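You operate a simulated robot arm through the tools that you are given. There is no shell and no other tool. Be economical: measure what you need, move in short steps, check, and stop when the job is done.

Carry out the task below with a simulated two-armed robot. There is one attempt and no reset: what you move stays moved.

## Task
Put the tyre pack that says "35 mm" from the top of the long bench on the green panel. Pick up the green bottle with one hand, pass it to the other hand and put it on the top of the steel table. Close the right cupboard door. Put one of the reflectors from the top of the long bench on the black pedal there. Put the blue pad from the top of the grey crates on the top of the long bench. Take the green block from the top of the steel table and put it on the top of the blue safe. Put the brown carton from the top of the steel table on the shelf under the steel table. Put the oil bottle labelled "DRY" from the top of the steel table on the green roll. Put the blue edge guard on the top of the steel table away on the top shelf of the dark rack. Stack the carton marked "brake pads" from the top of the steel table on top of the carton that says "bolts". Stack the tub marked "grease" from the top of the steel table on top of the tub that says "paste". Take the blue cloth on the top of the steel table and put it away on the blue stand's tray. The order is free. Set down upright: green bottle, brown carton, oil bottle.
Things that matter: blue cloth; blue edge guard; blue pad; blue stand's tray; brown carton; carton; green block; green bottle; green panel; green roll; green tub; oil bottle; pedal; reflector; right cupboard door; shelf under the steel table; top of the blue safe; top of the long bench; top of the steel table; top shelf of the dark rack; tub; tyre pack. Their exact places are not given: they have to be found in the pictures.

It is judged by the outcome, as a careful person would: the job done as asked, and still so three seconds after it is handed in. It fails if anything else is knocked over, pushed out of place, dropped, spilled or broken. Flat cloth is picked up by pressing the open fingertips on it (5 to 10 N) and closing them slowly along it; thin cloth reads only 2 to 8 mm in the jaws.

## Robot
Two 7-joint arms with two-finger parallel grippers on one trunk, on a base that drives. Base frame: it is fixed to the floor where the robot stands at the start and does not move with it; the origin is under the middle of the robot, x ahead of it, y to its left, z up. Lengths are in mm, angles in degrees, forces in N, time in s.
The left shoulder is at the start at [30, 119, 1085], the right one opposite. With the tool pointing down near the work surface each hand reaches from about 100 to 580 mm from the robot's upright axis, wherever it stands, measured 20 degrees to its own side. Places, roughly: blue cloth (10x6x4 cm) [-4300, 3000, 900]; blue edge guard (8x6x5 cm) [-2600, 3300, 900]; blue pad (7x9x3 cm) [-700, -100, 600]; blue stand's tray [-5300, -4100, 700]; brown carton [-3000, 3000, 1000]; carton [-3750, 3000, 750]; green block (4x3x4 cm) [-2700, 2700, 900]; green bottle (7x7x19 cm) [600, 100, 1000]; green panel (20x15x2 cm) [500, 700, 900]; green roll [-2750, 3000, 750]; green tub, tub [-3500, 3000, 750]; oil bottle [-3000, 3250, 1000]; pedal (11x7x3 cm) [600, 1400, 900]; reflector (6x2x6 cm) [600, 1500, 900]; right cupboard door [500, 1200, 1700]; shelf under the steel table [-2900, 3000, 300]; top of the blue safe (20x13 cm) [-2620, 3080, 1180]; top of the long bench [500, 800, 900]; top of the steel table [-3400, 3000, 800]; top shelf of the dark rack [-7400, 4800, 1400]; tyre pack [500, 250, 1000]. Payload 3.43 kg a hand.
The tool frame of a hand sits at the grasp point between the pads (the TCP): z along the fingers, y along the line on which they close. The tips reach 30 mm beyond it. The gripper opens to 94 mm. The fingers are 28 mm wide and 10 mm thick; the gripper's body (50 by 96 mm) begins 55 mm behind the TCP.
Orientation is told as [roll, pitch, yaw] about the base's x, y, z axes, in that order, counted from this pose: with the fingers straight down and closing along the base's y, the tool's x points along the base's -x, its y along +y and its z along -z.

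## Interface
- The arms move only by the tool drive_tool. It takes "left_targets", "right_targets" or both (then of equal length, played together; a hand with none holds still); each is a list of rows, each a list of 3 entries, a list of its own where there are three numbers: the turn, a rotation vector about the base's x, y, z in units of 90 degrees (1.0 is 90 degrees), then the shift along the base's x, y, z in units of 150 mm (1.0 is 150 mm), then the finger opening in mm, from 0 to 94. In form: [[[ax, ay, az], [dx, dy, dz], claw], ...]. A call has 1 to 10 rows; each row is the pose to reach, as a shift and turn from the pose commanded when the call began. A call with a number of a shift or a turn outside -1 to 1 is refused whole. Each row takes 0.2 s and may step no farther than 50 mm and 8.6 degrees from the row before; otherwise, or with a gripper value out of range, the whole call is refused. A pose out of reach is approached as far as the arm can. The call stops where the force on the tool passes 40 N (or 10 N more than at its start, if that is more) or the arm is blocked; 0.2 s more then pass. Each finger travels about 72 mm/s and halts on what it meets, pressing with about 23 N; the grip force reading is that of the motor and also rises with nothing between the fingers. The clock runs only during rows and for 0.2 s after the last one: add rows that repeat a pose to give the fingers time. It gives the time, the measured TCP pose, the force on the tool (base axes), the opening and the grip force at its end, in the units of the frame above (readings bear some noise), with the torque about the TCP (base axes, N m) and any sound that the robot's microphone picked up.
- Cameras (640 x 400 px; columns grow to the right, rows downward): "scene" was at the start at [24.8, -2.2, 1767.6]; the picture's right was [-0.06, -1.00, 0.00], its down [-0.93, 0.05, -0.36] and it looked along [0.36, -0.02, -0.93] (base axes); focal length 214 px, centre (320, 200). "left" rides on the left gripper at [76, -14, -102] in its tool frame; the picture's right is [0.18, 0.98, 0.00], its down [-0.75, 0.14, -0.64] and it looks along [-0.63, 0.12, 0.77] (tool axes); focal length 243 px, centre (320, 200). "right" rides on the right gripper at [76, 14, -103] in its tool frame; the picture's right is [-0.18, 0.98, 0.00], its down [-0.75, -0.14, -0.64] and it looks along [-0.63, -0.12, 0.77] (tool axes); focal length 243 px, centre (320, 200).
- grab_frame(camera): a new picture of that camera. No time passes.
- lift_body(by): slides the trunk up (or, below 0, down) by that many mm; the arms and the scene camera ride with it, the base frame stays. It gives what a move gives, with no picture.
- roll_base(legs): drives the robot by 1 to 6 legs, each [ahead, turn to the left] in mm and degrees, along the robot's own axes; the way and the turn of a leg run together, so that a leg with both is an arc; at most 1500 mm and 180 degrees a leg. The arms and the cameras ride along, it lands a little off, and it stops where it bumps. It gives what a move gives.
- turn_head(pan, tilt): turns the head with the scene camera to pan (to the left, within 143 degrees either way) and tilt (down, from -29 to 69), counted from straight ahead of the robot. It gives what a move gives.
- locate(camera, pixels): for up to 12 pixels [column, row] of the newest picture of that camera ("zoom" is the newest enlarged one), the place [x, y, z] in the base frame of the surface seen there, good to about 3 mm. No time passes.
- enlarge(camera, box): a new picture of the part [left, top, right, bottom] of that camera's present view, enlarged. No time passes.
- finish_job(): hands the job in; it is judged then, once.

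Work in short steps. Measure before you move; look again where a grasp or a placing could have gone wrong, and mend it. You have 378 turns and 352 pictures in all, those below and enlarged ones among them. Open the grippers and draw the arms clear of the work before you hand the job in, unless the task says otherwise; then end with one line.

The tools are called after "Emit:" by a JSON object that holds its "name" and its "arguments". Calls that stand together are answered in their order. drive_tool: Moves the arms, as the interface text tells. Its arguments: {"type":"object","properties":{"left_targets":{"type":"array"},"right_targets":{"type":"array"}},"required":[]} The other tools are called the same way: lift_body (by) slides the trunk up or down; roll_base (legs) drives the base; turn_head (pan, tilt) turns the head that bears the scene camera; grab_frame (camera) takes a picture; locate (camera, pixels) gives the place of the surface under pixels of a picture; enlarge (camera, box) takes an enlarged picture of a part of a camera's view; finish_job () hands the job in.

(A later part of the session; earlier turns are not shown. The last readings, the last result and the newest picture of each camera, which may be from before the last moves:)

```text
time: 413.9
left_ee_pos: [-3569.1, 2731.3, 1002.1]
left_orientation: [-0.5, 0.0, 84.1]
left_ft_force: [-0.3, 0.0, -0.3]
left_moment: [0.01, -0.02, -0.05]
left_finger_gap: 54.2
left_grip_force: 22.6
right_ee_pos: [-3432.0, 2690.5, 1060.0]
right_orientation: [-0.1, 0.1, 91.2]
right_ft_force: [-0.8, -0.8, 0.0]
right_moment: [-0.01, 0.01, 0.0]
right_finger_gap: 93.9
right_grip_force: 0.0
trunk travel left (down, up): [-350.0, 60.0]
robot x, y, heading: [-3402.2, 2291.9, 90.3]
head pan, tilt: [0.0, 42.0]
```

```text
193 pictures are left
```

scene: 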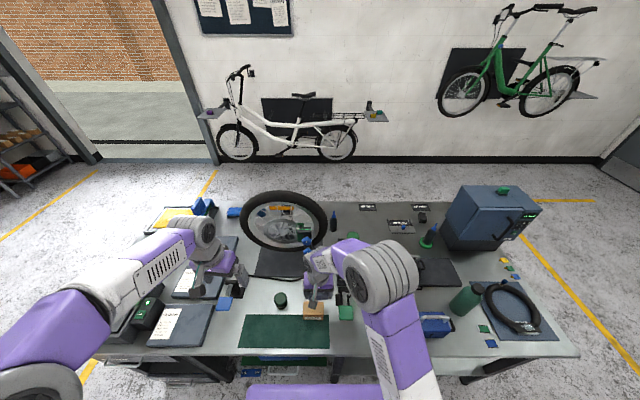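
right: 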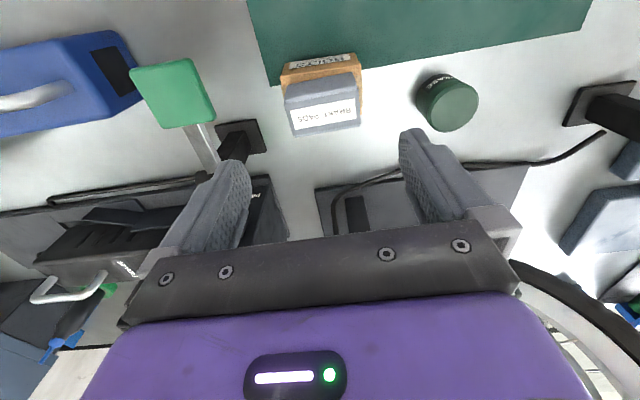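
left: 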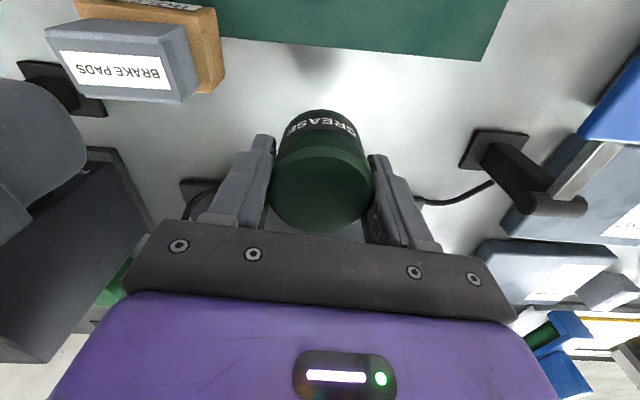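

Held (54 mm). I raise it and drive round the east end to the back of the table.

Emit:
{"name": "drive_tool", "arguments": {"left_targets": [[[0, 0, 0], [-0.1, -0.1, 0.3], 35], [[0, 0, 0], [-0.2, -0.2, 0.55], 35], [[0, 0, 0], [-0.3, -0.3, 0.8], 35], [[0, 0, 0], [-0.4, -0.4, 1.0], 35]]}}

Emit:
{"name": "roll_base", "arguments": {"legs": [[-350, 0], [0, -90.4], [1400, 0], [0, 90], [1500, 0], [510, 0]]}}

Emit:
{"name": "roll_base", "arguments": {"legs": [[0, 90], [1230, 0], [0, 90]]}}

Emit:
{"name": "turn_head", "arguments": {"pan": 0, "tilt": 45}}

Emit:
{"name": "grab_frame", "arguments": {"camera": "scene"}}

```text
time: 414.9
left_ee_pos: [-3632.6, 2671.2, 1156.9]
left_orientation: [-0.5, 0.1, 84.2]
left_ft_force: [-1.4, 0.1, -1.3]
left_moment: [0.01, -0.03, 0.01]
left_finger_gap: 54.1
left_grip_force: 23.2
right_ee_pos: [-3431.4, 2689.5, 1060.8]
right_orientation: [0.0, 0.1, 91.1]
right_ft_force: [-0.1, 0.5, 0.3]
right_moment: [0.02, 0.01, 0.03]
right_finger_gap: 94.2
right_grip_force: 0.0
trunk travel left (down, up): [-350.0, 60.0]
robot x, y, heading: [-3401.9, 2286.0, 90.4]
head pan, tilt: [0.0, 42.0]
```

```text
time: 441.3
left_ee_pos: [-2406.4, 4329.9, 1156.5]
left_orientation: [-0.6, 0.1, 88.8]
left_ft_force: [0.6, 0.1, -1.3]
left_moment: [-0.02, 0.01, 0.02]
left_finger_gap: 53.4
left_grip_force: 22.5
right_ee_pos: [-2206.8, 4363.2, 1060.6]
right_orientation: [0.1, 0.2, 96.1]
right_ft_force: [-0.3, -0.6, -0.3]
right_moment: [0.02, -0.02, 0.03]
right_finger_gap: 94.1
right_grip_force: 0.0
trunk travel left (down, up): [-350.0, 60.0]
robot x, y, heading: [-2142.4, 3958.5, 95.2]
head pan, tilt: [0.0, 42.0]
```

```text
time: 455.3
left_ee_pos: [-3129.6, 3516.9, 1156.0]
left_orientation: [-0.5, 0.1, -89.4]
left_ft_force: [-0.3, -0.2, -1.2]
left_moment: [-0.04, 0.0, 0.03]
left_finger_gap: 53.2
left_grip_force: 22.3
right_ee_pos: [-3328.5, 3477.6, 1059.7]
right_orientation: [0.0, 0.1, -82.3]
right_ft_force: [0.6, -0.4, 0.6]
right_moment: [0.02, 0.01, -0.01]
right_finger_gap: 93.8
right_grip_force: 0.0
trunk travel left (down, up): [-350.0, 60.0]
robot x, y, heading: [-3403.7, 3876.2, -82.9]
head pan, tilt: [0.0, 42.0]
```

```text
time: 456.0
left_ee_pos: [-3129.6, 3518.2, 1155.7]
left_orientation: [-0.5, 0.0, -89.4]
left_ft_force: [0.3, 0.0, -1.1]
left_moment: [0.04, -0.01, -0.03]
left_finger_gap: 53.3
left_grip_force: 23.4
right_ee_pos: [-3328.1, 3476.6, 1059.6]
right_orientation: [-0.1, 0.1, -82.4]
right_ft_force: [-0.1, 0.6, -0.2]
right_moment: [-0.03, 0.0, 0.01]
right_finger_gap: 94.2
right_grip_force: 0.1
trunk travel left (down, up): [-350.0, 60.0]
robot x, y, heading: [-3403.2, 3873.7, -82.9]
head pan, tilt: [0.0, 45.0]
```

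```text
192 pictures are left
```

scene: 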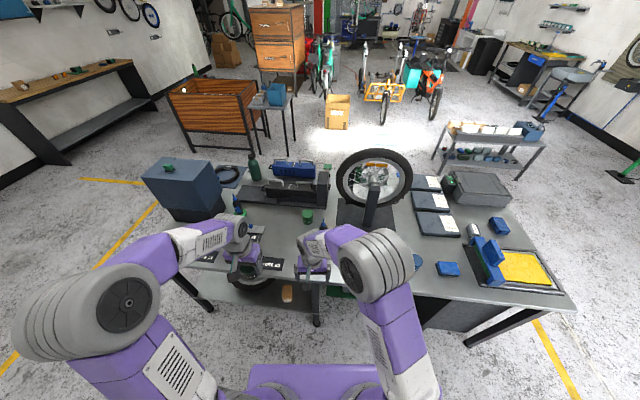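

The paste tub is at px (307,215). I position the base near (-3305,3585) facing the table.

Emit:
{"name": "roll_base", "arguments": {"legs": [[0, 13], [280, 0], [0, -20], [25, 0]]}}

Emit:
{"name": "drive_tool", "arguments": {"right_targets": [[[0, 0, 0], [-0.25, 0.1, 0.15], 94], [[0, 0, 0], [-0.5, 0.2, 0.3], 94], [[0, 0, 0], [-0.75, 0.3, 0.4], 94], [[0, 0, 0], [-1.0, 0.4, 0.5], 94]]}}

Emit:
{"name": "grab_frame", "arguments": {"camera": "scene"}}

```text
time: 460.2
left_ee_pos: [-3080.5, 3201.6, 1155.4]
left_orientation: [-0.4, 0.1, -96.6]
left_ft_force: [-0.2, -0.7, -0.8]
left_moment: [0.02, 0.02, -0.04]
left_finger_gap: 53.4
left_grip_force: 23.0
right_ee_pos: [-3283.4, 3187.6, 1061.0]
right_orientation: [-0.1, 0.1, -89.3]
right_ft_force: [0.4, 0.5, -0.1]
right_moment: [0.01, -0.01, -0.02]
right_finger_gap: 94.0
right_grip_force: 0.1
trunk travel left (down, up): [-350.0, 60.0]
robot x, y, heading: [-3310.1, 3590.6, -90.1]
head pan, tilt: [0.0, 45.0]
```

```text
time: 461.2
left_ee_pos: [-3082.2, 3202.6, 1155.7]
left_orientation: [-0.4, 0.1, -96.6]
left_ft_force: [0.0, 0.2, -1.4]
left_moment: [0.0, -0.02, -0.02]
left_finger_gap: 53.5
left_grip_force: 22.7
right_ee_pos: [-3435.6, 3248.5, 1137.8]
right_orientation: [0.1, 0.2, -89.4]
right_ft_force: [-0.2, 0.1, 0.2]
right_moment: [0.03, -0.03, 0.0]
right_finger_gap: 94.2
right_grip_force: 0.1
trunk travel left (down, up): [-350.0, 60.0]
robot x, y, heading: [-3305.8, 3589.5, -90.3]
head pan, tilt: [0.0, 45.0]
```

```text
191 pictures are left
```

scene: 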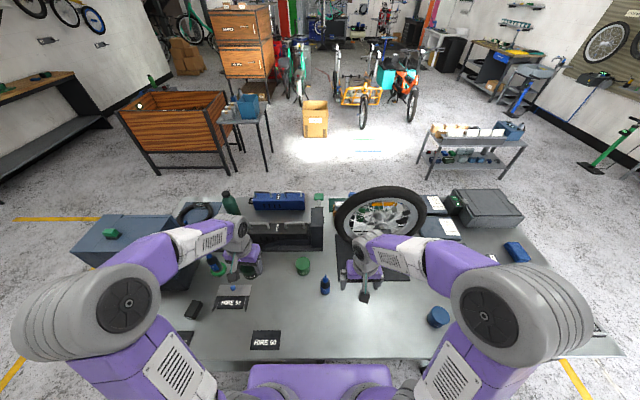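

Emit:
{"name": "enlarge", "arguments": {"camera": "scene", "box": [272, 240, 352, 300]}}

Emit:
{"name": "locate", "arguments": {"camera": "zoom", "pixels": [[247, 152], [200, 165], [292, 165], [247, 178], [247, 195], [247, 210], [215, 200], [280, 205], [425, 290], [425, 330]]}}

```text
6.67 times, centred on (312, 270) of scene
```

zoom: 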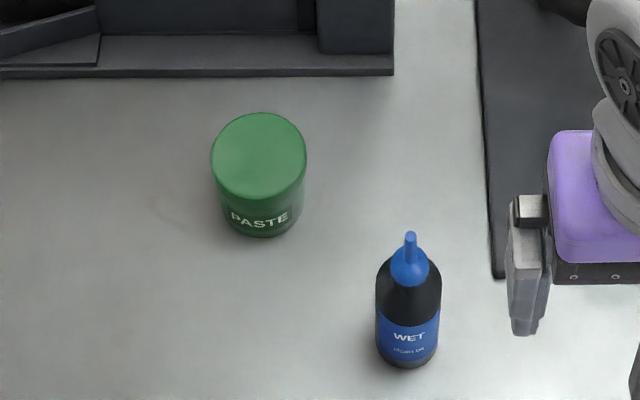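

```text
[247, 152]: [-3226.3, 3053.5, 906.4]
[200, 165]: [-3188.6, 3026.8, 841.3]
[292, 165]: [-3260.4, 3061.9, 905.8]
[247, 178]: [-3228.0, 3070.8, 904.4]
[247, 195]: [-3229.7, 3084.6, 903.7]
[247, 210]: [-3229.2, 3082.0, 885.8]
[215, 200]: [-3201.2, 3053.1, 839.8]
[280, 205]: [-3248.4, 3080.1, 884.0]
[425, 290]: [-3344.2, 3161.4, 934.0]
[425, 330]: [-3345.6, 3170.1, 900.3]
```

Paste lid: centre (-3235,3055), top 906. I carry the grease tub above it.

Emit:
{"name": "drive_tool", "arguments": {"left_targets": [[[0, 0, 0], [-0.2, -0.2, 0], 35], [[0, 0, 0], [-0.4, -0.4, 0], 35], [[0, 0, 0], [-0.6, -0.6, 0], 35], [[0, 0, 0], [-0.8, -0.8, 0], 35], [[0, 0, 0], [-1.0, -0.98, 0], 35], [[0, 0, 0], [-1.0, -0.98, -0.3], 35], [[0, 0, 0], [-1.0, -0.98, -0.6], 35], [[0, 0, 0], [-1.0, -0.98, -0.9], 35]]}}

Emit:
{"name": "grab_frame", "arguments": {"camera": "left"}}

Emit:
{"name": "enlarge", "arguments": {"camera": "scene", "box": [250, 210, 370, 300]}}

```text
time: 463.0
left_ee_pos: [-3233.1, 3056.3, 1015.1]
left_orientation: [-0.5, 0.1, -96.5]
left_ft_force: [0.8, -0.1, -1.0]
left_moment: [-0.01, -0.01, 0.02]
left_finger_gap: 53.6
left_grip_force: 23.5
right_ee_pos: [-3433.4, 3247.2, 1137.0]
right_orientation: [0.1, 0.2, -89.4]
right_ft_force: [0.7, -0.1, -0.5]
right_moment: [0.04, -0.05, -0.04]
right_finger_gap: 93.9
right_grip_force: 0.1
trunk travel left (down, up): [-350.0, 60.0]
robot x, y, heading: [-3305.9, 3593.6, -90.4]
head pan, tilt: [0.0, 45.0]
```

```text
189 pictures are left
```

left: 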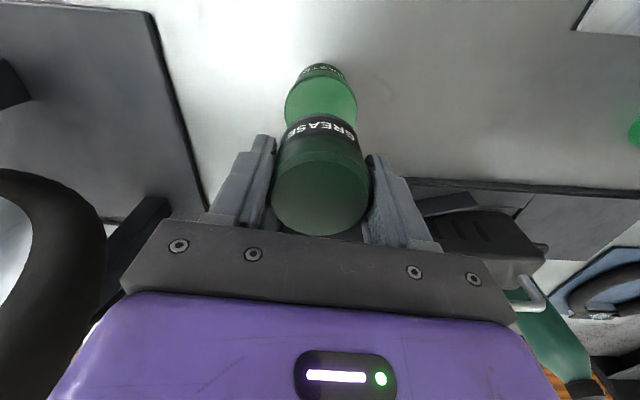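

```text
4.44 times, centred on (310, 255) of scene
```

zoom: 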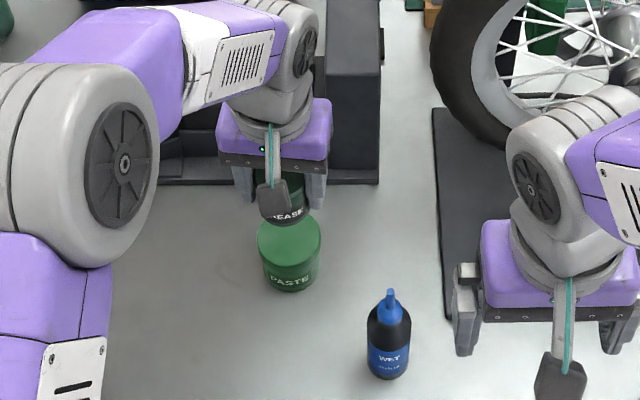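

Emit:
{"name": "locate", "arguments": {"camera": "left", "pixels": [[320, 82], [290, 100], [353, 98], [320, 118], [285, 135], [357, 130], [320, 105]]}}

Emit:
{"name": "locate", "arguments": {"camera": "zoom", "pixels": [[262, 240], [317, 235], [290, 258], [290, 262], [300, 220]]}}

```text
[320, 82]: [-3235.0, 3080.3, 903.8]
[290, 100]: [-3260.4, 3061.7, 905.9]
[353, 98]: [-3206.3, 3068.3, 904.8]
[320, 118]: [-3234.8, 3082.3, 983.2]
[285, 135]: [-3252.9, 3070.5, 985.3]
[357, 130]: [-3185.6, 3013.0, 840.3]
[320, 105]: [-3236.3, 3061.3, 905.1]
```

```text
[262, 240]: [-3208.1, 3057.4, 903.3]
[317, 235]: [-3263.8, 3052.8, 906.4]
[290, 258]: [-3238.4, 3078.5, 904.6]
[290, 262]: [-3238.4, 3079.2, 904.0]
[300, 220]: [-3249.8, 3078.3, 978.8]
```

Paste centre ≈(-3236,3052); grease ≈(-3234,3055). I correct 3 mm and lower to contact (~949).

Emit:
{"name": "drive_tool", "arguments": {"left_targets": [[[0, 0, 0], [-0.013, -0.02, -0.2], 35], [[0, 0, 0], [-0.013, -0.02, -0.35], 35], [[0, 0, 0], [-0.013, -0.02, -0.41], 35], [[0, 0, 0], [-0.013, -0.02, -0.43], 35], [[0, 0, 0], [-0.013, -0.02, -0.445], 35]]}}

```text
time: 464.2
left_ee_pos: [-3233.8, 3049.5, 954.2]
left_orientation: [-0.5, 0.2, -96.6]
left_ft_force: [-0.1, -0.3, -1.0]
left_moment: [0.01, 0.03, -0.04]
left_finger_gap: 53.4
left_grip_force: 22.9
right_ee_pos: [-3433.5, 3246.4, 1137.2]
right_orientation: [-0.1, 0.2, -89.4]
right_ft_force: [-0.1, 0.5, 0.3]
right_moment: [0.01, 0.01, -0.02]
right_finger_gap: 94.1
right_grip_force: 0.1
trunk travel left (down, up): [-350.0, 60.0]
robot x, y, heading: [-3308.8, 3588.7, -90.2]
head pan, tilt: [0.0, 45.0]
```

Emit:
{"name": "drive_tool", "arguments": {"left_targets": [[[0, 0, 0], [0, 0.015, -0.02], 35], [[0, 0, 0], [0, 0.015, -0.035], 35], [[0, 0, 0], [0, 0.015, -0.045], 35], [[0, 0, 0], [0, 0.015, -0.055], 35]]}}

```text
time: 465.2
left_ee_pos: [-3234.5, 3052.8, 948.1]
left_orientation: [-0.5, -0.3, -96.6]
left_ft_force: [1.3, -1.5, 22.7]
left_moment: [0.05, -0.11, 0.02]
left_finger_gap: 53.7
left_grip_force: 22.3
right_ee_pos: [-3432.6, 3248.6, 1138.5]
right_orientation: [0.0, 0.1, -89.5]
right_ft_force: [-0.8, 0.3, -0.6]
right_moment: [0.01, 0.01, -0.01]
right_finger_gap: 93.9
right_grip_force: 0.1
trunk travel left (down, up): [-350.0, 60.0]
robot x, y, heading: [-3309.7, 3592.7, -90.3]
head pan, tilt: [0.0, 45.0]
```

Contact. I release and rise.

Emit:
{"name": "drive_tool", "arguments": {"left_targets": [[[0, 0, 0], [0, 0, 0.012], 45], [[0, 0, 0], [0, 0, 0.012], 60], [[0, 0, 0], [0, 0, 0.012], 75], [[0, 0, 0], [0, 0, 0.012], 82], [[0, 0, 0], [0, 0, 0.2], 82], [[0, 0, 0], [0, 0, 0.5], 82], [[0, 0, 0], [0, 0, 0.8], 82], [[0, 0, 0], [0, 0, 1.0], 82]]}}

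Emit:
{"name": "grab_frame", "arguments": {"camera": "left"}}

Emit:
{"name": "enlarge", "arguments": {"camera": "scene", "box": [230, 190, 390, 300]}}

```text
time: 467.0
left_ee_pos: [-3234.4, 3052.6, 1096.6]
left_orientation: [-0.5, 0.1, -96.6]
left_ft_force: [-0.8, -0.1, 0.1]
left_moment: [0.02, 0.0, 0.0]
left_finger_gap: 82.2
left_grip_force: 0.1
right_ee_pos: [-3432.6, 3248.0, 1136.7]
right_orientation: [0.1, 0.3, -89.4]
right_ft_force: [0.6, -0.5, 1.0]
right_moment: [0.01, 0.01, -0.01]
right_finger_gap: 93.8
right_grip_force: 0.0
trunk travel left (down, up): [-350.0, 60.0]
robot x, y, heading: [-3308.2, 3589.3, -90.0]
head pan, tilt: [0.0, 45.0]
```

```text
187 pictures are left
```

left: 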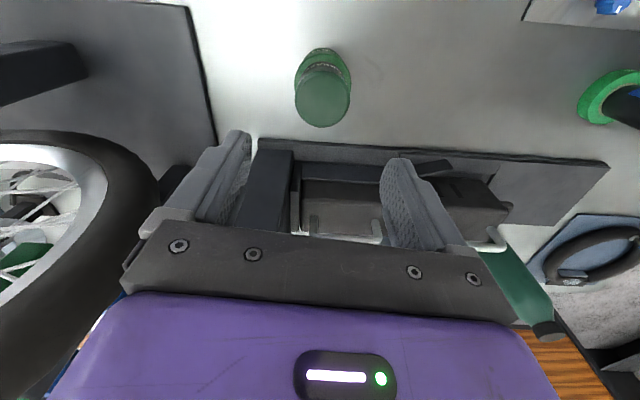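

```text
3.64 times, centred on (310, 245) of scene
```

zoom: 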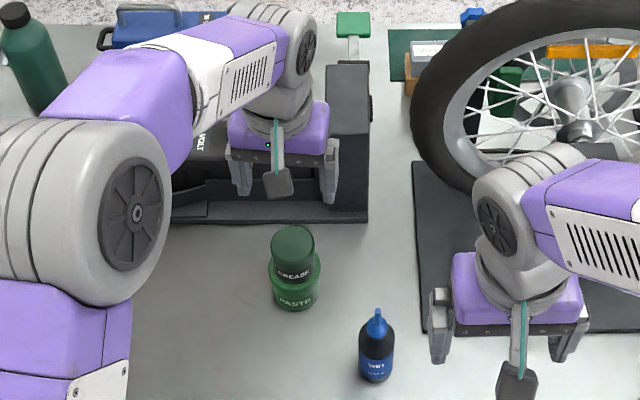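

Grease sits on paste. Next the blue edge guard at the east end: I drive there along the back.

Emit:
{"name": "roll_base", "arguments": {"legs": [[-370, 0], [0, 90], [680, 0], [0, -90]]}}

Emit:
{"name": "grab_frame", "arguments": {"camera": "scene"}}

```text
time: 480.2
left_ee_pos: [-2528.0, 3411.0, 1095.8]
left_orientation: [-0.4, 0.1, -94.2]
left_ft_force: [-0.3, 0.6, -0.5]
left_moment: [0.0, -0.04, -0.02]
left_finger_gap: 82.1
left_grip_force: 0.1
right_ee_pos: [-2733.2, 3598.3, 1137.6]
right_orientation: [0.0, 0.2, -87.1]
right_ft_force: [0.4, 0.2, -0.3]
right_moment: [0.02, 0.0, 0.0]
right_finger_gap: 93.9
right_grip_force: 0.0
trunk travel left (down, up): [-350.0, 60.0]
robot x, y, heading: [-2623.9, 3947.0, -87.8]
head pan, tilt: [0.0, 45.0]
```

```text
185 pictures are left
```

scene: 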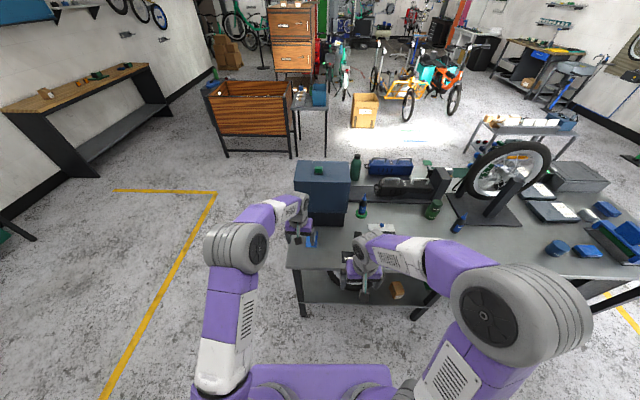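

Emit:
{"name": "drive_tool", "arguments": {"left_targets": [[[0, 0, 0], [0.1, 0.3, 0.1], 82], [[0, 0, 0], [0.2, 0.55, 0.2], 82], [[0, 0, 0], [0.3, 0.8, 0.3], 82], [[0, 0, 0], [0.5, 1.0, 0.4], 82]]}}

Emit:
{"name": "enlarge", "arguments": {"camera": "scene", "box": [280, 200, 376, 260]}}

```text
time: 481.2
left_ee_pos: [-2450.0, 3560.5, 1155.5]
left_orientation: [-0.5, 0.0, -94.1]
left_ft_force: [0.1, -0.1, 0.0]
left_moment: [-0.02, 0.01, -0.03]
left_finger_gap: 81.9
left_grip_force: 0.1
right_ee_pos: [-2731.6, 3598.6, 1138.9]
right_orientation: [0.0, 0.1, -87.1]
right_ft_force: [-0.4, 0.8, -0.7]
right_moment: [-0.05, -0.02, 0.0]
right_finger_gap: 94.1
right_grip_force: 0.0
trunk travel left (down, up): [-350.0, 60.0]
robot x, y, heading: [-2617.9, 3950.0, -88.0]
head pan, tilt: [0.0, 45.0]
```

```text
6.67 times, centred on (328, 230) of scene
```

zoom: 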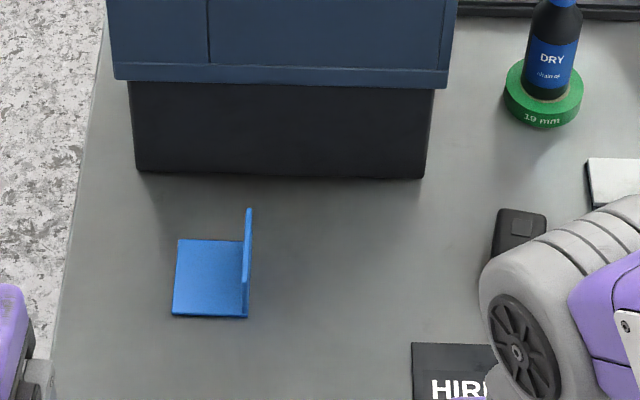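

Emit:
{"name": "locate", "arguments": {"camera": "zoom", "pixels": [[180, 242], [175, 313], [238, 312], [236, 245], [249, 212], [249, 230], [246, 280], [245, 312], [210, 280], [245, 265]]}}

```text
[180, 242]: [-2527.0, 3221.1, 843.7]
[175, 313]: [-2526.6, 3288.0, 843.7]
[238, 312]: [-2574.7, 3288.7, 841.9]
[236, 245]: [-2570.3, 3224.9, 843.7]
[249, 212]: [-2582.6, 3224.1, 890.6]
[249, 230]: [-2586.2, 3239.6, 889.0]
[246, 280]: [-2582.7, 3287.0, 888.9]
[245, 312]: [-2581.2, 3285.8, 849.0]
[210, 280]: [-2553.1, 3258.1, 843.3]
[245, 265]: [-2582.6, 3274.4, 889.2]
```

The guard is an L: upright wall at x≈-2583, y 3222–3288, top 890. I'll pinch that wall; drive 290 forward and move the left hand over it.

Emit:
{"name": "roll_base", "arguments": {"legs": [[290, -2]]}}

Emit:
{"name": "drive_tool", "arguments": {"left_targets": [[[0, 0, 0.03], [-0.25, 0, 0], 60], [[0, 0, 0.045], [-0.5, 0, -0.1], 50], [[0, 0, 0.045], [-0.75, 0, -0.2], 40], [[0, 0, 0.045], [-0.87, -0.05, -0.45], 40], [[0, 0, 0.045], [-0.87, -0.05, -0.7], 40]]}}

Emit:
{"name": "grab_frame", "arguments": {"camera": "left"}}

```text
time: 483.2
left_ee_pos: [-2461.5, 3264.3, 1155.3]
left_orientation: [-0.6, 0.1, -96.5]
left_ft_force: [0.7, -0.5, -0.1]
left_moment: [0.0, 0.0, -0.01]
left_finger_gap: 81.9
left_grip_force: 0.1
right_ee_pos: [-2741.5, 3315.3, 1136.6]
right_orientation: [0.0, 0.2, -89.3]
right_ft_force: [0.2, -0.5, -0.1]
right_moment: [0.01, -0.02, 0.01]
right_finger_gap: 94.0
right_grip_force: 0.0
trunk travel left (down, up): [-350.0, 60.0]
robot x, y, heading: [-2618.4, 3661.7, -89.9]
head pan, tilt: [0.0, 45.0]
```

```text
time: 484.4
left_ee_pos: [-2595.5, 3258.6, 1047.5]
left_orientation: [-0.4, 0.0, -92.2]
left_ft_force: [-0.7, 0.0, 0.3]
left_moment: [-0.02, 0.0, 0.03]
left_finger_gap: 39.8
left_grip_force: 0.0
right_ee_pos: [-2742.0, 3315.7, 1136.6]
right_orientation: [0.0, 0.2, -89.3]
right_ft_force: [0.2, 0.3, -0.2]
right_moment: [0.01, 0.02, 0.02]
right_finger_gap: 94.0
right_grip_force: 0.0
trunk travel left (down, up): [-350.0, 60.0]
robot x, y, heading: [-2616.5, 3658.8, -90.0]
head pan, tilt: [0.0, 45.0]
```

```text
183 pictures are left
```

left: 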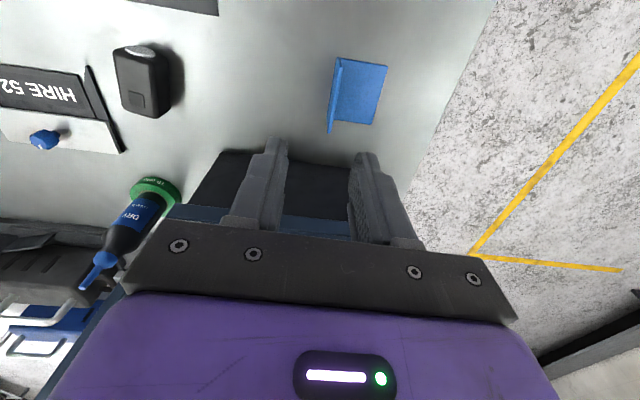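

Emit:
{"name": "drive_tool", "arguments": {"left_targets": [[[0, 0, 0], [0.08, 0, -0.25], 40], [[0, 0, 0], [0.08, 0, -0.5], 40], [[0, 0, 0], [0.08, 0, -0.75], 40]]}}

Emit:
{"name": "grab_frame", "arguments": {"camera": "left"}}

Emit:
{"name": "locate", "arguments": {"camera": "left", "pixels": [[320, 90], [310, 90], [315, 120]]}}

```text
time: 485.2
left_ee_pos: [-2578.9, 3256.2, 938.5]
left_orientation: [-0.5, 0.1, -92.3]
left_ft_force: [0.0, 0.1, -0.1]
left_moment: [0.04, -0.01, 0.01]
left_finger_gap: 39.9
left_grip_force: 0.1
right_ee_pos: [-2740.8, 3315.7, 1137.1]
right_orientation: [-0.1, 0.2, -89.4]
right_ft_force: [-0.8, -0.5, -0.1]
right_moment: [0.0, -0.02, 0.0]
right_finger_gap: 94.0
right_grip_force: 0.1
trunk travel left (down, up): [-350.0, 60.0]
robot x, y, heading: [-2617.6, 3657.6, -90.1]
head pan, tilt: [0.0, 45.0]
```

```text
182 pictures are left
```

left: 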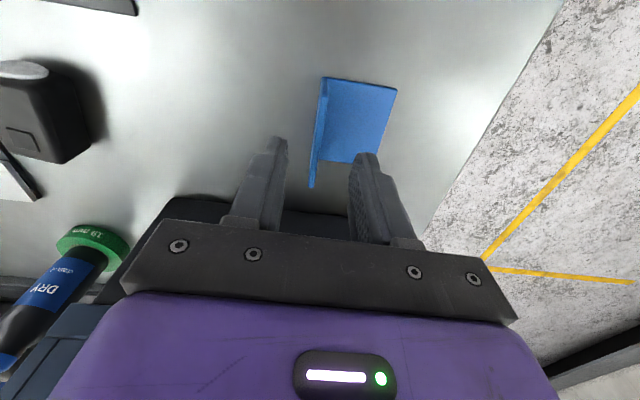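

```text
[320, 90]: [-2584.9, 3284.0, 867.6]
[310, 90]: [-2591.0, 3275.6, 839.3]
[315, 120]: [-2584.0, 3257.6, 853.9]
```

Emit:
{"name": "drive_tool", "arguments": {"left_targets": [[[0, 0, 0], [-0.03, 0, -0.2], 40], [[0, 0, 0], [-0.03, 0, -0.37], 40], [[0, 0, 0], [-0.03, 0, -0.37], 25], [[0, 0, 0], [-0.03, 0, -0.37], 10], [[0, 0, 0], [-0.03, 0, -0.37], 0], [[0, 0, 0], [-0.03, 0, -0.37], 0], [[0, 0, 0], [-0.03, 0, -0.2], 0], [[0, 0, 0], [-0.03, 0, 0.1], 0]]}}

Emit:
{"name": "grab_frame", "arguments": {"camera": "left"}}

```text
time: 487.0
left_ee_pos: [-2581.0, 3259.4, 953.5]
left_orientation: [-0.5, 0.1, -92.4]
left_ft_force: [0.4, 0.2, 0.0]
left_moment: [-0.02, 0.03, -0.02]
left_finger_gap: 8.4
left_grip_force: 23.1
right_ee_pos: [-2741.7, 3316.7, 1137.5]
right_orientation: [0.0, 0.1, -89.3]
right_ft_force: [-0.3, -0.3, 0.2]
right_moment: [-0.01, 0.01, 0.02]
right_finger_gap: 94.0
right_grip_force: 0.1
trunk travel left (down, up): [-350.0, 60.0]
robot x, y, heading: [-2617.5, 3657.9, -90.0]
head pan, tilt: [0.0, 45.0]
```

```text
181 pictures are left
```

left: 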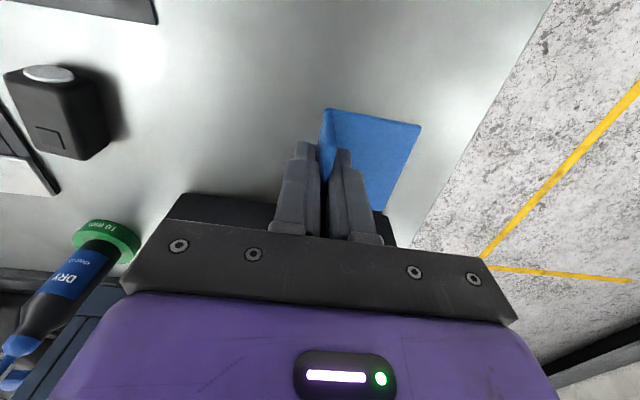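

Held (8 mm wall). I raise it and drive to the table's west end for the cloth, which the right hand will take.

Emit:
{"name": "drive_tool", "arguments": {"left_targets": [[[0, 0, 0], [0, 0.05, 0.3], 0], [[0, 0, 0], [0.1, 0.15, 0.6], 0], [[0, 0, 0], [0.2, 0.3, 0.85], 0], [[0, 0, 0], [0.3, 0.4, 1.0], 0]]}}

Emit:
{"name": "roll_base", "arguments": {"legs": [[-330, 0], [0, -90], [1500, 0], [800, 0], [0, 90]]}}

Emit:
{"name": "turn_head", "arguments": {"pan": 30, "tilt": 35}}

Emit:
{"name": "grab_frame", "arguments": {"camera": "scene"}}

```text
time: 488.0
left_ee_pos: [-2536.1, 3320.1, 1101.8]
left_orientation: [-0.6, 0.2, -92.4]
left_ft_force: [0.1, -0.4, -0.7]
left_moment: [0.0, -0.01, 0.04]
left_finger_gap: 8.5
left_grip_force: 23.4
right_ee_pos: [-2741.0, 3316.7, 1137.8]
right_orientation: [0.0, 0.1, -89.3]
right_ft_force: [0.4, 0.1, -0.8]
right_moment: [0.01, 0.03, -0.04]
right_finger_gap: 94.1
right_grip_force: 0.1
trunk travel left (down, up): [-350.0, 60.0]
robot x, y, heading: [-2613.3, 3658.4, -90.4]
head pan, tilt: [0.0, 45.0]
```

```text
time: 508.9
left_ee_pos: [-4877.4, 3664.2, 1102.7]
left_orientation: [-0.5, 0.1, -93.9]
left_ft_force: [1.2, -0.4, -0.5]
left_moment: [-0.02, 0.02, -0.02]
left_finger_gap: 8.5
left_grip_force: 23.1
right_ee_pos: [-5081.3, 3665.8, 1138.4]
right_orientation: [0.0, 0.2, -90.8]
right_ft_force: [-0.2, -0.2, 0.7]
right_moment: [-0.02, -0.01, 0.01]
right_finger_gap: 93.8
right_grip_force: 0.1
trunk travel left (down, up): [-350.0, 60.0]
robot x, y, heading: [-4954.7, 4005.1, -91.7]
head pan, tilt: [0.0, 45.0]
```

```text
time: 509.8
left_ee_pos: [-4877.0, 3663.2, 1101.6]
left_orientation: [-0.6, 0.1, -93.8]
left_ft_force: [0.4, -0.5, -0.7]
left_moment: [-0.02, 0.03, 0.02]
left_finger_gap: 8.2
left_grip_force: 23.0
right_ee_pos: [-5082.1, 3667.3, 1137.5]
right_orientation: [0.0, 0.2, -90.8]
right_ft_force: [-0.1, 0.0, 0.2]
right_moment: [-0.02, -0.01, 0.01]
right_finger_gap: 93.9
right_grip_force: 0.0
trunk travel left (down, up): [-350.0, 60.0]
robot x, y, heading: [-4946.1, 4005.8, -91.5]
head pan, tilt: [30.0, 35.0]
```

```text
180 pictures are left
```

scene: 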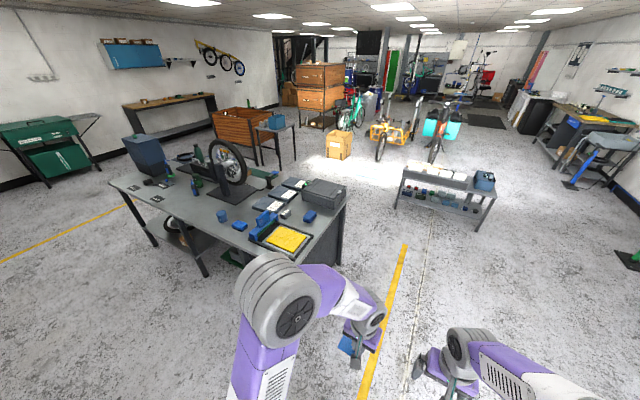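

Emit:
{"name": "roll_base", "arguments": {"legs": [[1000, 0], [0, 91.5], [270, 0]]}}

Emit:
{"name": "turn_head", "arguments": {"pan": -5, "tilt": 55}}

Emit:
{"name": "grab_frame", "arguments": {"camera": "scene"}}

```text
time: 520.3
left_ee_pos: [-4360.5, 3090.7, 1101.5]
left_orientation: [-0.5, 0.1, -3.1]
left_ft_force: [0.4, 0.4, 0.1]
left_moment: [-0.01, -0.01, -0.02]
left_finger_gap: 8.3
left_grip_force: 22.8
right_ee_pos: [-4359.3, 2886.3, 1135.8]
right_orientation: [0.1, 0.2, -0.1]
right_ft_force: [0.3, 0.4, -0.3]
right_moment: [0.0, 0.01, -0.01]
right_finger_gap: 94.1
right_grip_force: 0.0
trunk travel left (down, up): [-350.0, 60.0]
robot x, y, heading: [-4701.5, 3011.1, -0.7]
head pan, tilt: [30.0, 35.0]
```

```text
time: 521.3
left_ee_pos: [-4359.9, 3091.4, 1101.6]
left_orientation: [-0.5, 0.1, -3.0]
left_ft_force: [0.3, 0.3, -0.6]
left_moment: [-0.02, 0.0, 0.04]
left_finger_gap: 8.2
left_grip_force: 23.6
right_ee_pos: [-4359.5, 2885.7, 1136.2]
right_orientation: [0.0, 0.2, -0.1]
right_ft_force: [-0.7, 0.2, 0.1]
right_moment: [0.0, 0.03, 0.0]
right_finger_gap: 93.9
right_grip_force: 0.0
trunk travel left (down, up): [-350.0, 60.0]
robot x, y, heading: [-4705.4, 3016.0, -1.2]
head pan, tilt: [-5.0, 55.0]
```

```text
179 pictures are left
```

scene: 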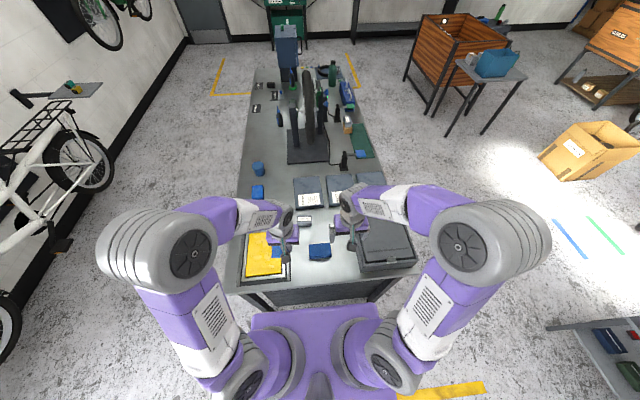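

Emit:
{"name": "enlarge", "arguments": {"camera": "scene", "box": [270, 205, 374, 270]}}

Emit:
{"name": "locate", "arguments": {"camera": "zoom", "pixels": [[240, 240], [363, 235], [235, 315], [370, 310], [300, 270], [238, 330], [370, 325], [300, 325]]}}

```text
6.15 times, centred on (322, 238) of scene
```

zoom: 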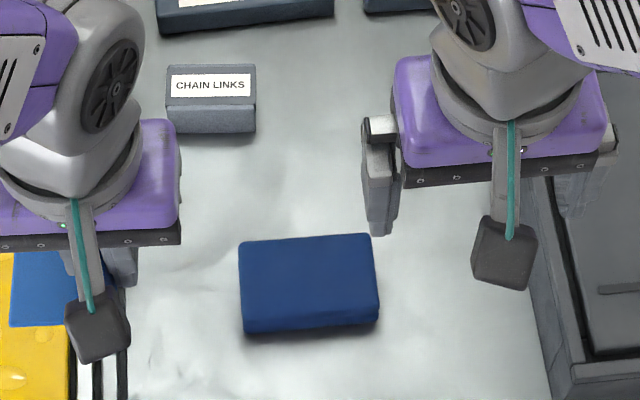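

```text
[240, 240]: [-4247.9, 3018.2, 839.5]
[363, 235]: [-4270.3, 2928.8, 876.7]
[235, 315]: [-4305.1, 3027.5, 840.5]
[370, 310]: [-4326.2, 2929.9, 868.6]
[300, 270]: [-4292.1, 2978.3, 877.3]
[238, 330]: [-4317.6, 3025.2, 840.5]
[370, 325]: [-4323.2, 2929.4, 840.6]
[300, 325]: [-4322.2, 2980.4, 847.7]
```

Folded cloth: centre (-4297,2976), 60 across x, 98 along y, top 877. I turn the right hand 90° to close along x and move over it, shifting the left hand aside.

Emit:
{"name": "drive_tool", "arguments": {"left_targets": [[[0, 0, 0], [0, 0.1, 0.05], 0], [[0, 0, 0], [0, 0.2, 0.1], 0], [[0, 0, 0], [0, 0.3, 0.15], 0], [[0, 0, 0], [0, 0.4, 0.2], 0], [[0, 0, 0], [0, 0.5, 0.25], 0], [[0, 0, 0], [0, 0.6, 0.3], 0], [[0, 0, 0], [0, 0.6, 0.3], 0], [[0, 0, 0], [0, 0.6, 0.3], 0], [[0, 0, 0], [0, 0.6, 0.3], 0], [[0, 0, 0], [0, 0.6, 0.3], 0]], "right_targets": [[[0, 0, 0.09], [0, 0, 0], 94], [[0, 0, 0.18], [0, 0, 0], 94], [[0, 0, 0.27], [0, 0, 0], 94], [[0, 0, 0.36], [0.05, 0.1, 0], 94], [[0, 0, 0.45], [0.1, 0.2, 0], 94], [[0, 0, 0.54], [0.2, 0.3, 0], 94], [[0, 0, 0.63], [0.25, 0.4, 0], 94], [[0, 0, 0.72], [0.3, 0.5, -0.1], 94], [[0, 0, 0.81], [0.35, 0.55, -0.25], 94], [[0, 0, 0.9], [0.41, 0.6, -0.4], 94]]}}

Emit:
{"name": "drive_tool", "arguments": {"right_targets": [[[0, 0, 0.05], [0, 0, -0.3], 94], [[0, 0, 0.1], [0, 0, -0.6], 94]]}}

Emit:
{"name": "grab_frame", "arguments": {"camera": "right"}}

```text
time: 523.5
left_ee_pos: [-4358.3, 3182.4, 1146.6]
left_orientation: [-0.5, 0.0, -3.1]
left_ft_force: [-0.2, 0.3, -0.1]
left_moment: [-0.01, 0.04, 0.03]
left_finger_gap: 8.5
left_grip_force: 22.7
right_ee_pos: [-4297.9, 2976.6, 1079.1]
right_orientation: [0.0, 0.2, 81.1]
right_ft_force: [-0.6, -0.9, -0.4]
right_moment: [0.0, 0.02, 0.02]
right_finger_gap: 94.1
right_grip_force: 0.0
trunk travel left (down, up): [-350.0, 60.0]
robot x, y, heading: [-4701.3, 3014.5, -0.9]
head pan, tilt: [-5.0, 55.0]
```

```text
time: 524.1
left_ee_pos: [-4357.7, 3182.0, 1146.8]
left_orientation: [-0.5, 0.0, -3.3]
left_ft_force: [0.0, 0.4, 0.0]
left_moment: [0.02, 0.0, -0.01]
left_finger_gap: 8.8
left_grip_force: 23.0
right_ee_pos: [-4295.1, 2977.1, 987.9]
right_orientation: [0.0, 0.1, 90.1]
right_ft_force: [0.9, 0.3, 0.5]
right_moment: [0.02, 0.03, 0.01]
right_finger_gap: 93.8
right_grip_force: 0.0
trunk travel left (down, up): [-350.0, 60.0]
robot x, y, heading: [-4698.7, 3016.4, -0.8]
head pan, tilt: [-5.0, 55.0]
```

```text
177 pictures are left
```

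right: 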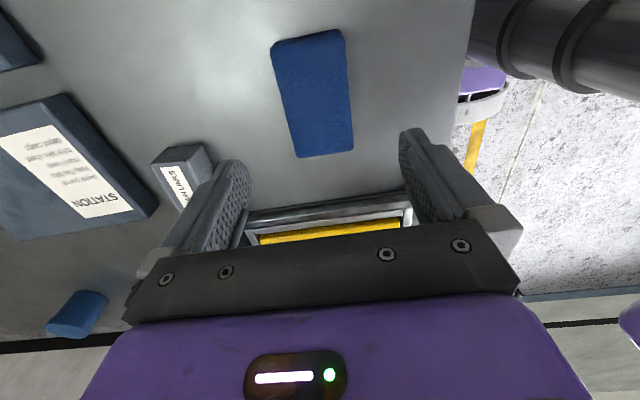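

Emit:
{"name": "locate", "arguments": {"camera": "right", "pixels": [[276, 46], [341, 36], [298, 150], [350, 145], [315, 95]]}}

```text
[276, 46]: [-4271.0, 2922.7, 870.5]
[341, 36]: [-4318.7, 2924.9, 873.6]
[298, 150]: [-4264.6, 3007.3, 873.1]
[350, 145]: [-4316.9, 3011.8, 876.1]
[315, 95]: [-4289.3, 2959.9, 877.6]
```

Cloth centre ≈(-4293,2970), well aligned. I descend to the table and close slowly.

Emit:
{"name": "drive_tool", "arguments": {"right_targets": [[[0, 0, 0], [0.013, -0.04, -0.3], 94], [[0, 0, 0], [0.013, -0.04, -0.6], 94], [[0, 0, 0], [0.013, -0.04, -0.765], 94], [[0, 0, 0], [0.013, -0.04, -0.765], 82], [[0, 0, 0], [0.013, -0.04, -0.765], 70], [[0, 0, 0], [0.013, -0.04, -0.765], 58], [[0, 0, 0], [0.013, -0.04, -0.765], 46], [[0, 0, 0], [0.013, -0.04, -0.765], 35], [[0, 0, 0], [0.013, -0.04, -0.765], 30]]}}

Emit:
{"name": "grab_frame", "arguments": {"camera": "right"}}

```text
time: 526.1
left_ee_pos: [-4359.0, 3182.9, 1147.7]
left_orientation: [-0.6, 0.1, -3.2]
left_ft_force: [0.6, 0.0, -0.3]
left_moment: [-0.01, -0.03, -0.03]
left_finger_gap: 8.6
left_grip_force: 23.0
right_ee_pos: [-4293.7, 2970.7, 871.5]
right_orientation: [0.0, 0.1, 89.9]
right_ft_force: [0.7, -0.5, -0.4]
right_moment: [0.02, 0.0, 0.03]
right_finger_gap: 63.6
right_grip_force: 23.4
trunk travel left (down, up): [-350.0, 60.0]
robot x, y, heading: [-4699.3, 3014.7, -0.7]
head pan, tilt: [-5.0, 55.0]
```

```text
176 pictures are left
```

right: 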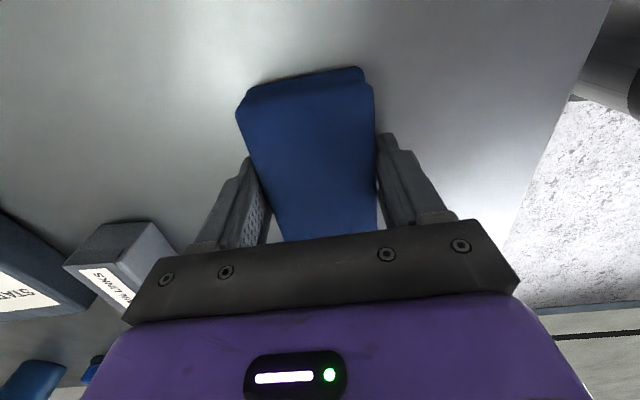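

It grips at 63.6 mm. I lift.

Emit:
{"name": "drive_tool", "arguments": {"right_targets": [[[0, 0, 0], [0, 0, 0.15], 30], [[0, 0, 0], [0, 0, 0.4], 30], [[0, 0, 0], [0, 0, 0.7], 30], [[0, 0, 0], [0, 0, 1.0], 30]]}}

Emit:
{"name": "grab_frame", "arguments": {"camera": "right"}}

Emit:
{"name": "enlarge", "arguments": {"camera": "scene", "box": [250, 180, 390, 290]}}

```text
time: 527.1
left_ee_pos: [-4359.3, 3181.7, 1147.9]
left_orientation: [-0.4, 0.1, -3.3]
left_ft_force: [-0.1, 0.6, -0.2]
left_moment: [0.02, 0.01, -0.01]
left_finger_gap: 8.3
left_grip_force: 22.3
right_ee_pos: [-4296.3, 2969.9, 1022.6]
right_orientation: [0.0, 0.2, 89.9]
right_ft_force: [0.3, 0.3, -0.2]
right_moment: [-0.02, -0.02, 0.0]
right_finger_gap: 63.9
right_grip_force: 23.0
trunk travel left (down, up): [-350.0, 60.0]
robot x, y, heading: [-4702.6, 3016.3, -0.9]
head pan, tilt: [-5.0, 55.0]
```

```text
175 pictures are left
```

right: 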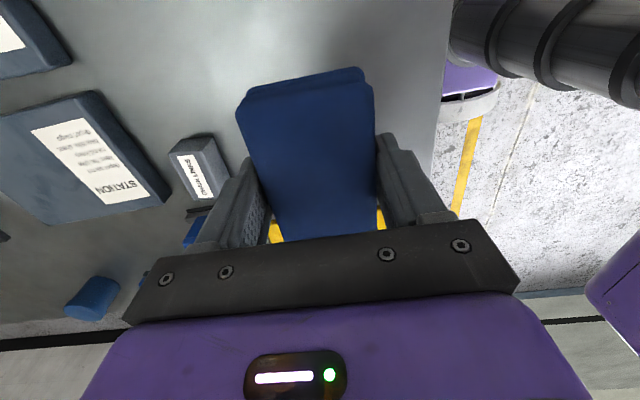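

```text
3.64 times, centred on (320, 235) of scene
```

zoom: 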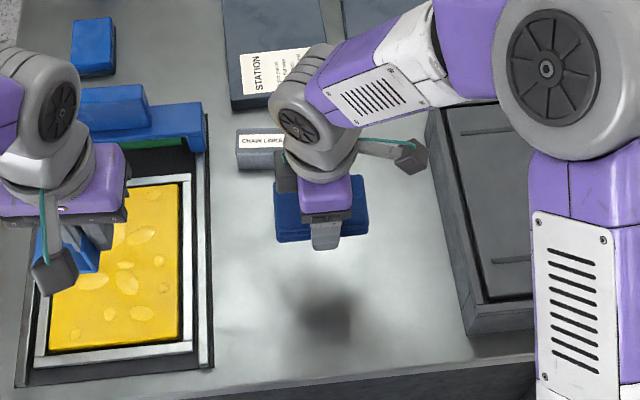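

Cloth held. Next the dark rack: I back off, turn toward it and look.

Emit:
{"name": "drive_tool", "arguments": {"right_targets": [[[0, 0, 0], [-0.2, -0.15, 0.2], 30], [[0, 0, 0], [-0.4, -0.3, 0.4], 30], [[0, 0, 0], [-0.5, -0.45, 0.6], 30]]}}

Emit:
{"name": "roll_base", "arguments": {"legs": [[-400, 0], [0, 141]]}}

Emit:
{"name": "turn_head", "arguments": {"pan": 0, "tilt": 15}}

Emit:
{"name": "grab_frame", "arguments": {"camera": "scene"}}

```text
time: 527.9
left_ee_pos: [-4359.7, 3182.6, 1147.8]
left_orientation: [-0.4, 0.0, -3.1]
left_ft_force: [-0.8, -0.7, 0.2]
left_moment: [0.04, -0.05, -0.03]
left_finger_gap: 8.2
left_grip_force: 23.0
right_ee_pos: [-4372.9, 2905.6, 1117.3]
right_orientation: [0.1, 0.3, 90.0]
right_ft_force: [0.0, -0.7, -0.9]
right_moment: [0.01, 0.0, -0.04]
right_finger_gap: 63.6
right_grip_force: 23.2
trunk travel left (down, up): [-350.0, 60.0]
robot x, y, heading: [-4699.7, 3019.7, -0.6]
head pan, tilt: [-5.0, 55.0]
```

```text
time: 536.2
left_ee_pos: [-5485.6, 3129.2, 1147.4]
left_orientation: [-0.5, 0.2, 135.1]
left_ft_force: [-0.1, -0.4, -0.8]
left_moment: [-0.01, -0.01, 0.01]
left_finger_gap: 8.2
left_grip_force: 23.0
right_ee_pos: [-5293.8, 3325.2, 1116.7]
right_orientation: [0.0, 0.1, -131.8]
right_ft_force: [-0.3, 0.1, -1.9]
right_moment: [0.02, 0.0, 0.0]
right_finger_gap: 63.9
right_grip_force: 22.9
trunk travel left (down, up): [-350.0, 60.0]
robot x, y, heading: [-5119.4, 3024.2, 137.6]
head pan, tilt: [-5.0, 55.0]
```

```text
time: 537.3
left_ee_pos: [-5486.7, 3127.7, 1147.1]
left_orientation: [-0.5, 0.1, 135.2]
left_ft_force: [0.1, 0.6, -0.4]
left_moment: [0.01, -0.02, 0.01]
left_finger_gap: 8.5
left_grip_force: 22.6
right_ee_pos: [-5294.7, 3325.0, 1117.0]
right_orientation: [0.1, 0.2, -131.8]
right_ft_force: [0.3, 0.7, -0.2]
right_moment: [-0.01, 0.0, -0.01]
right_finger_gap: 63.6
right_grip_force: 23.2
trunk travel left (down, up): [-350.0, 60.0]
robot x, y, heading: [-5120.4, 3020.7, 137.3]
head pan, tilt: [0.0, 15.0]
```

```text
173 pictures are left
```

scene: 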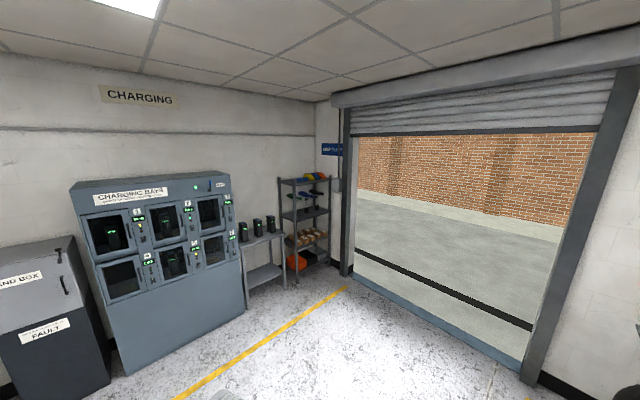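

Emit:
{"name": "enlarge", "arguments": {"camera": "scene", "box": [262, 165, 342, 295]}}

Emit:
{"name": "locate", "arguments": {"camera": "scene", "pixels": [[282, 182], [325, 180], [303, 183], [295, 285], [328, 262], [300, 215], [260, 240], [250, 245]]}}

```text
3.08 times, centred on (302, 230) of scene
```

zoom: 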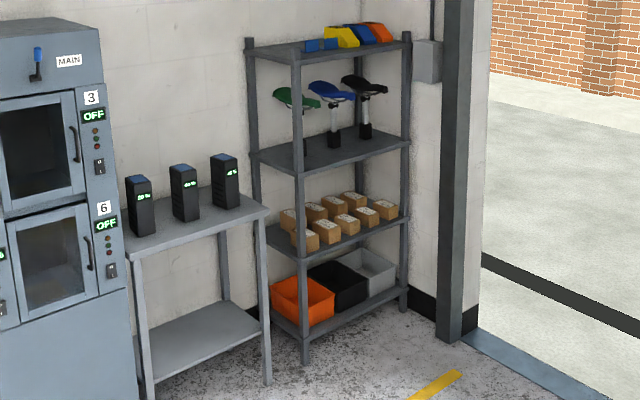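

```text
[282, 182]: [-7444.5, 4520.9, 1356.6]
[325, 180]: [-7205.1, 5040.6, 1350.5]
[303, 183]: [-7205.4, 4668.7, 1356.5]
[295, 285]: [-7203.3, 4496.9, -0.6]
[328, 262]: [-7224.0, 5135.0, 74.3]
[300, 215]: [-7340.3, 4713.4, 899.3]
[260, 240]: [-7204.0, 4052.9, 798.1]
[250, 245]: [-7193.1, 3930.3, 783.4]
```

The dark rack's top shelf is z≈1356, front x≈-7205, y 4500–5140. I drive to (-6650,4830) facing it.

Emit:
{"name": "roll_base", "arguments": {"legs": [[0, -7], [1500, 0], [870, 0], [0, 50]]}}

Emit:
{"name": "lift_body", "arguments": {"by": 60}}

Emit:
{"name": "turn_head", "arguments": {"pan": 0, "tilt": 30}}

Emit:
{"name": "grab_frame", "arguments": {"camera": "scene"}}

```text
time: 549.3
left_ee_pos: [-7046.7, 4920.8, 1147.1]
left_orientation: [-0.5, 0.1, 130.1]
left_ft_force: [-0.9, 0.5, -0.4]
left_moment: [0.01, -0.02, -0.03]
left_finger_gap: 8.3
left_grip_force: 22.7
right_ee_pos: [-6830.5, 5098.3, 1115.4]
right_orientation: [1.0, 0.7, -137.1]
right_ft_force: [7.7, 2.3, 0.9]
right_moment: [-0.25, 0.98, -0.33]
right_finger_gap: 63.7
right_grip_force: 23.0
trunk travel left (down, up): [-350.0, 60.0]
robot x, y, heading: [-6695.2, 4784.0, 132.3]
head pan, tilt: [0.0, 15.0]
stopped in leg 3: the robot was blocked; the commanded pose is now the measured one
```

```text
time: 550.3
left_ee_pos: [-7046.4, 4920.7, 1208.4]
left_orientation: [-0.4, -0.1, 130.1]
left_ft_force: [-1.2, -0.8, 0.5]
left_moment: [-0.01, -0.02, 0.02]
left_finger_gap: 8.5
left_grip_force: 23.6
right_ee_pos: [-6830.9, 5097.0, 1176.0]
right_orientation: [0.6, 0.5, -137.1]
right_ft_force: [12.2, -0.2, 5.5]
right_moment: [0.01, 1.57, -0.26]
right_finger_gap: 63.9
right_grip_force: 22.7
trunk travel left (down, up): [-410.0, 0.0]
robot x, y, heading: [-6692.5, 4784.2, 132.1]
head pan, tilt: [0.0, 15.0]
```

```text
time: 551.1
left_ee_pos: [-7045.8, 4920.8, 1208.8]
left_orientation: [-0.3, 0.1, 130.1]
left_ft_force: [0.2, 0.0, -0.1]
left_moment: [-0.01, -0.02, 0.0]
left_finger_gap: 8.6
left_grip_force: 23.0
right_ee_pos: [-6831.2, 5098.3, 1175.1]
right_orientation: [0.9, 0.6, -137.1]
right_ft_force: [10.4, 2.9, 6.9]
right_moment: [-0.04, 1.42, -0.29]
right_finger_gap: 64.0
right_grip_force: 22.8
trunk travel left (down, up): [-410.0, 0.0]
robot x, y, heading: [-6694.6, 4784.6, 132.3]
head pan, tilt: [0.0, 30.0]
```

```text
171 pictures are left
```

scene: 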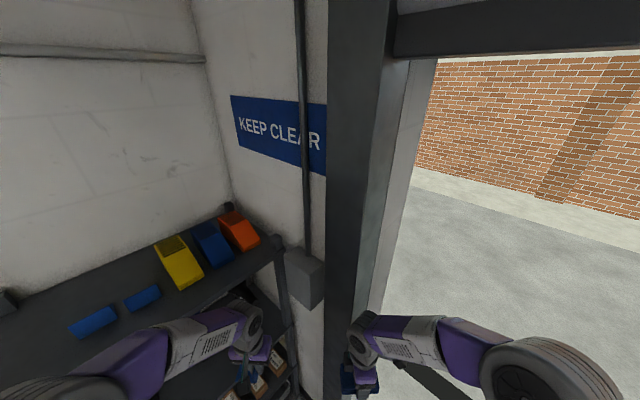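

The right hand met the door frame and stopped. I back away 150 and check the hands.

Emit:
{"name": "roll_base", "arguments": {"legs": [[-200, 0]]}}

Emit:
{"name": "grab_frame", "arguments": {"camera": "right"}}

Emit:
{"name": "grab_frame", "arguments": {"camera": "left"}}

Emit:
{"name": "grab_frame", "arguments": {"camera": "scene"}}

```text
time: 552.7
left_ee_pos: [-6914.4, 4771.9, 1206.7]
left_orientation: [-0.5, 0.2, 130.3]
left_ft_force: [0.1, 0.2, -0.5]
left_moment: [-0.01, -0.02, 0.03]
left_finger_gap: 8.4
left_grip_force: 22.9
right_ee_pos: [-6700.4, 4951.1, 1174.6]
right_orientation: [1.0, 0.7, -136.6]
right_ft_force: [0.6, -0.2, -0.4]
right_moment: [0.0, 0.0, -0.03]
right_finger_gap: 63.8
right_grip_force: 22.5
trunk travel left (down, up): [-410.0, 0.0]
robot x, y, heading: [-6557.0, 4635.5, 132.6]
head pan, tilt: [0.0, 30.0]
```

```text
170 pictures are left
```

right: 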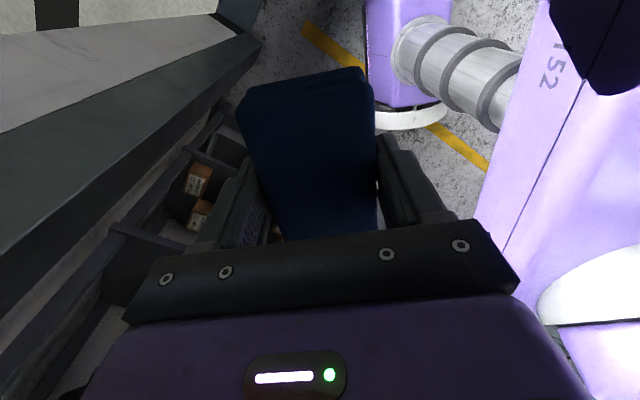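

```text
169 pictures are left
```

left: 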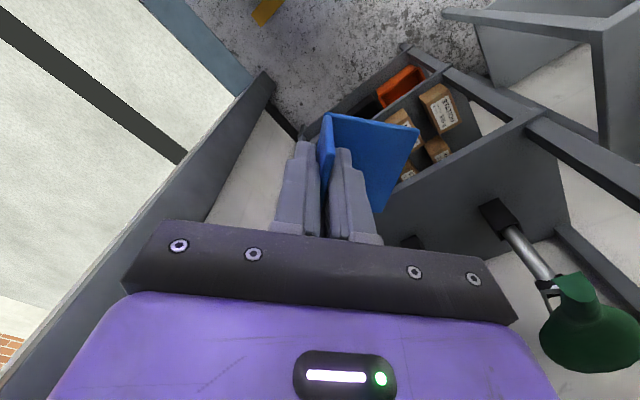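

```text
168 pictures are left
```

scene: 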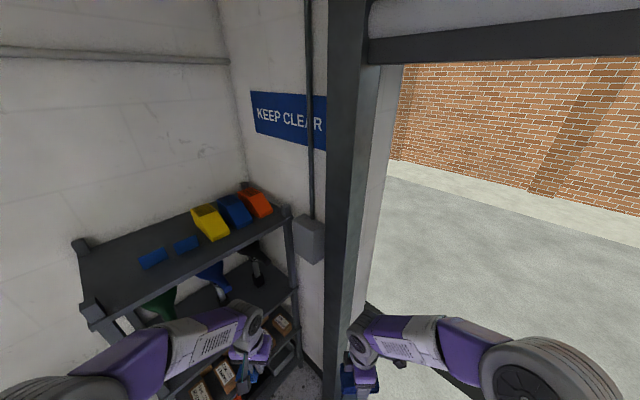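

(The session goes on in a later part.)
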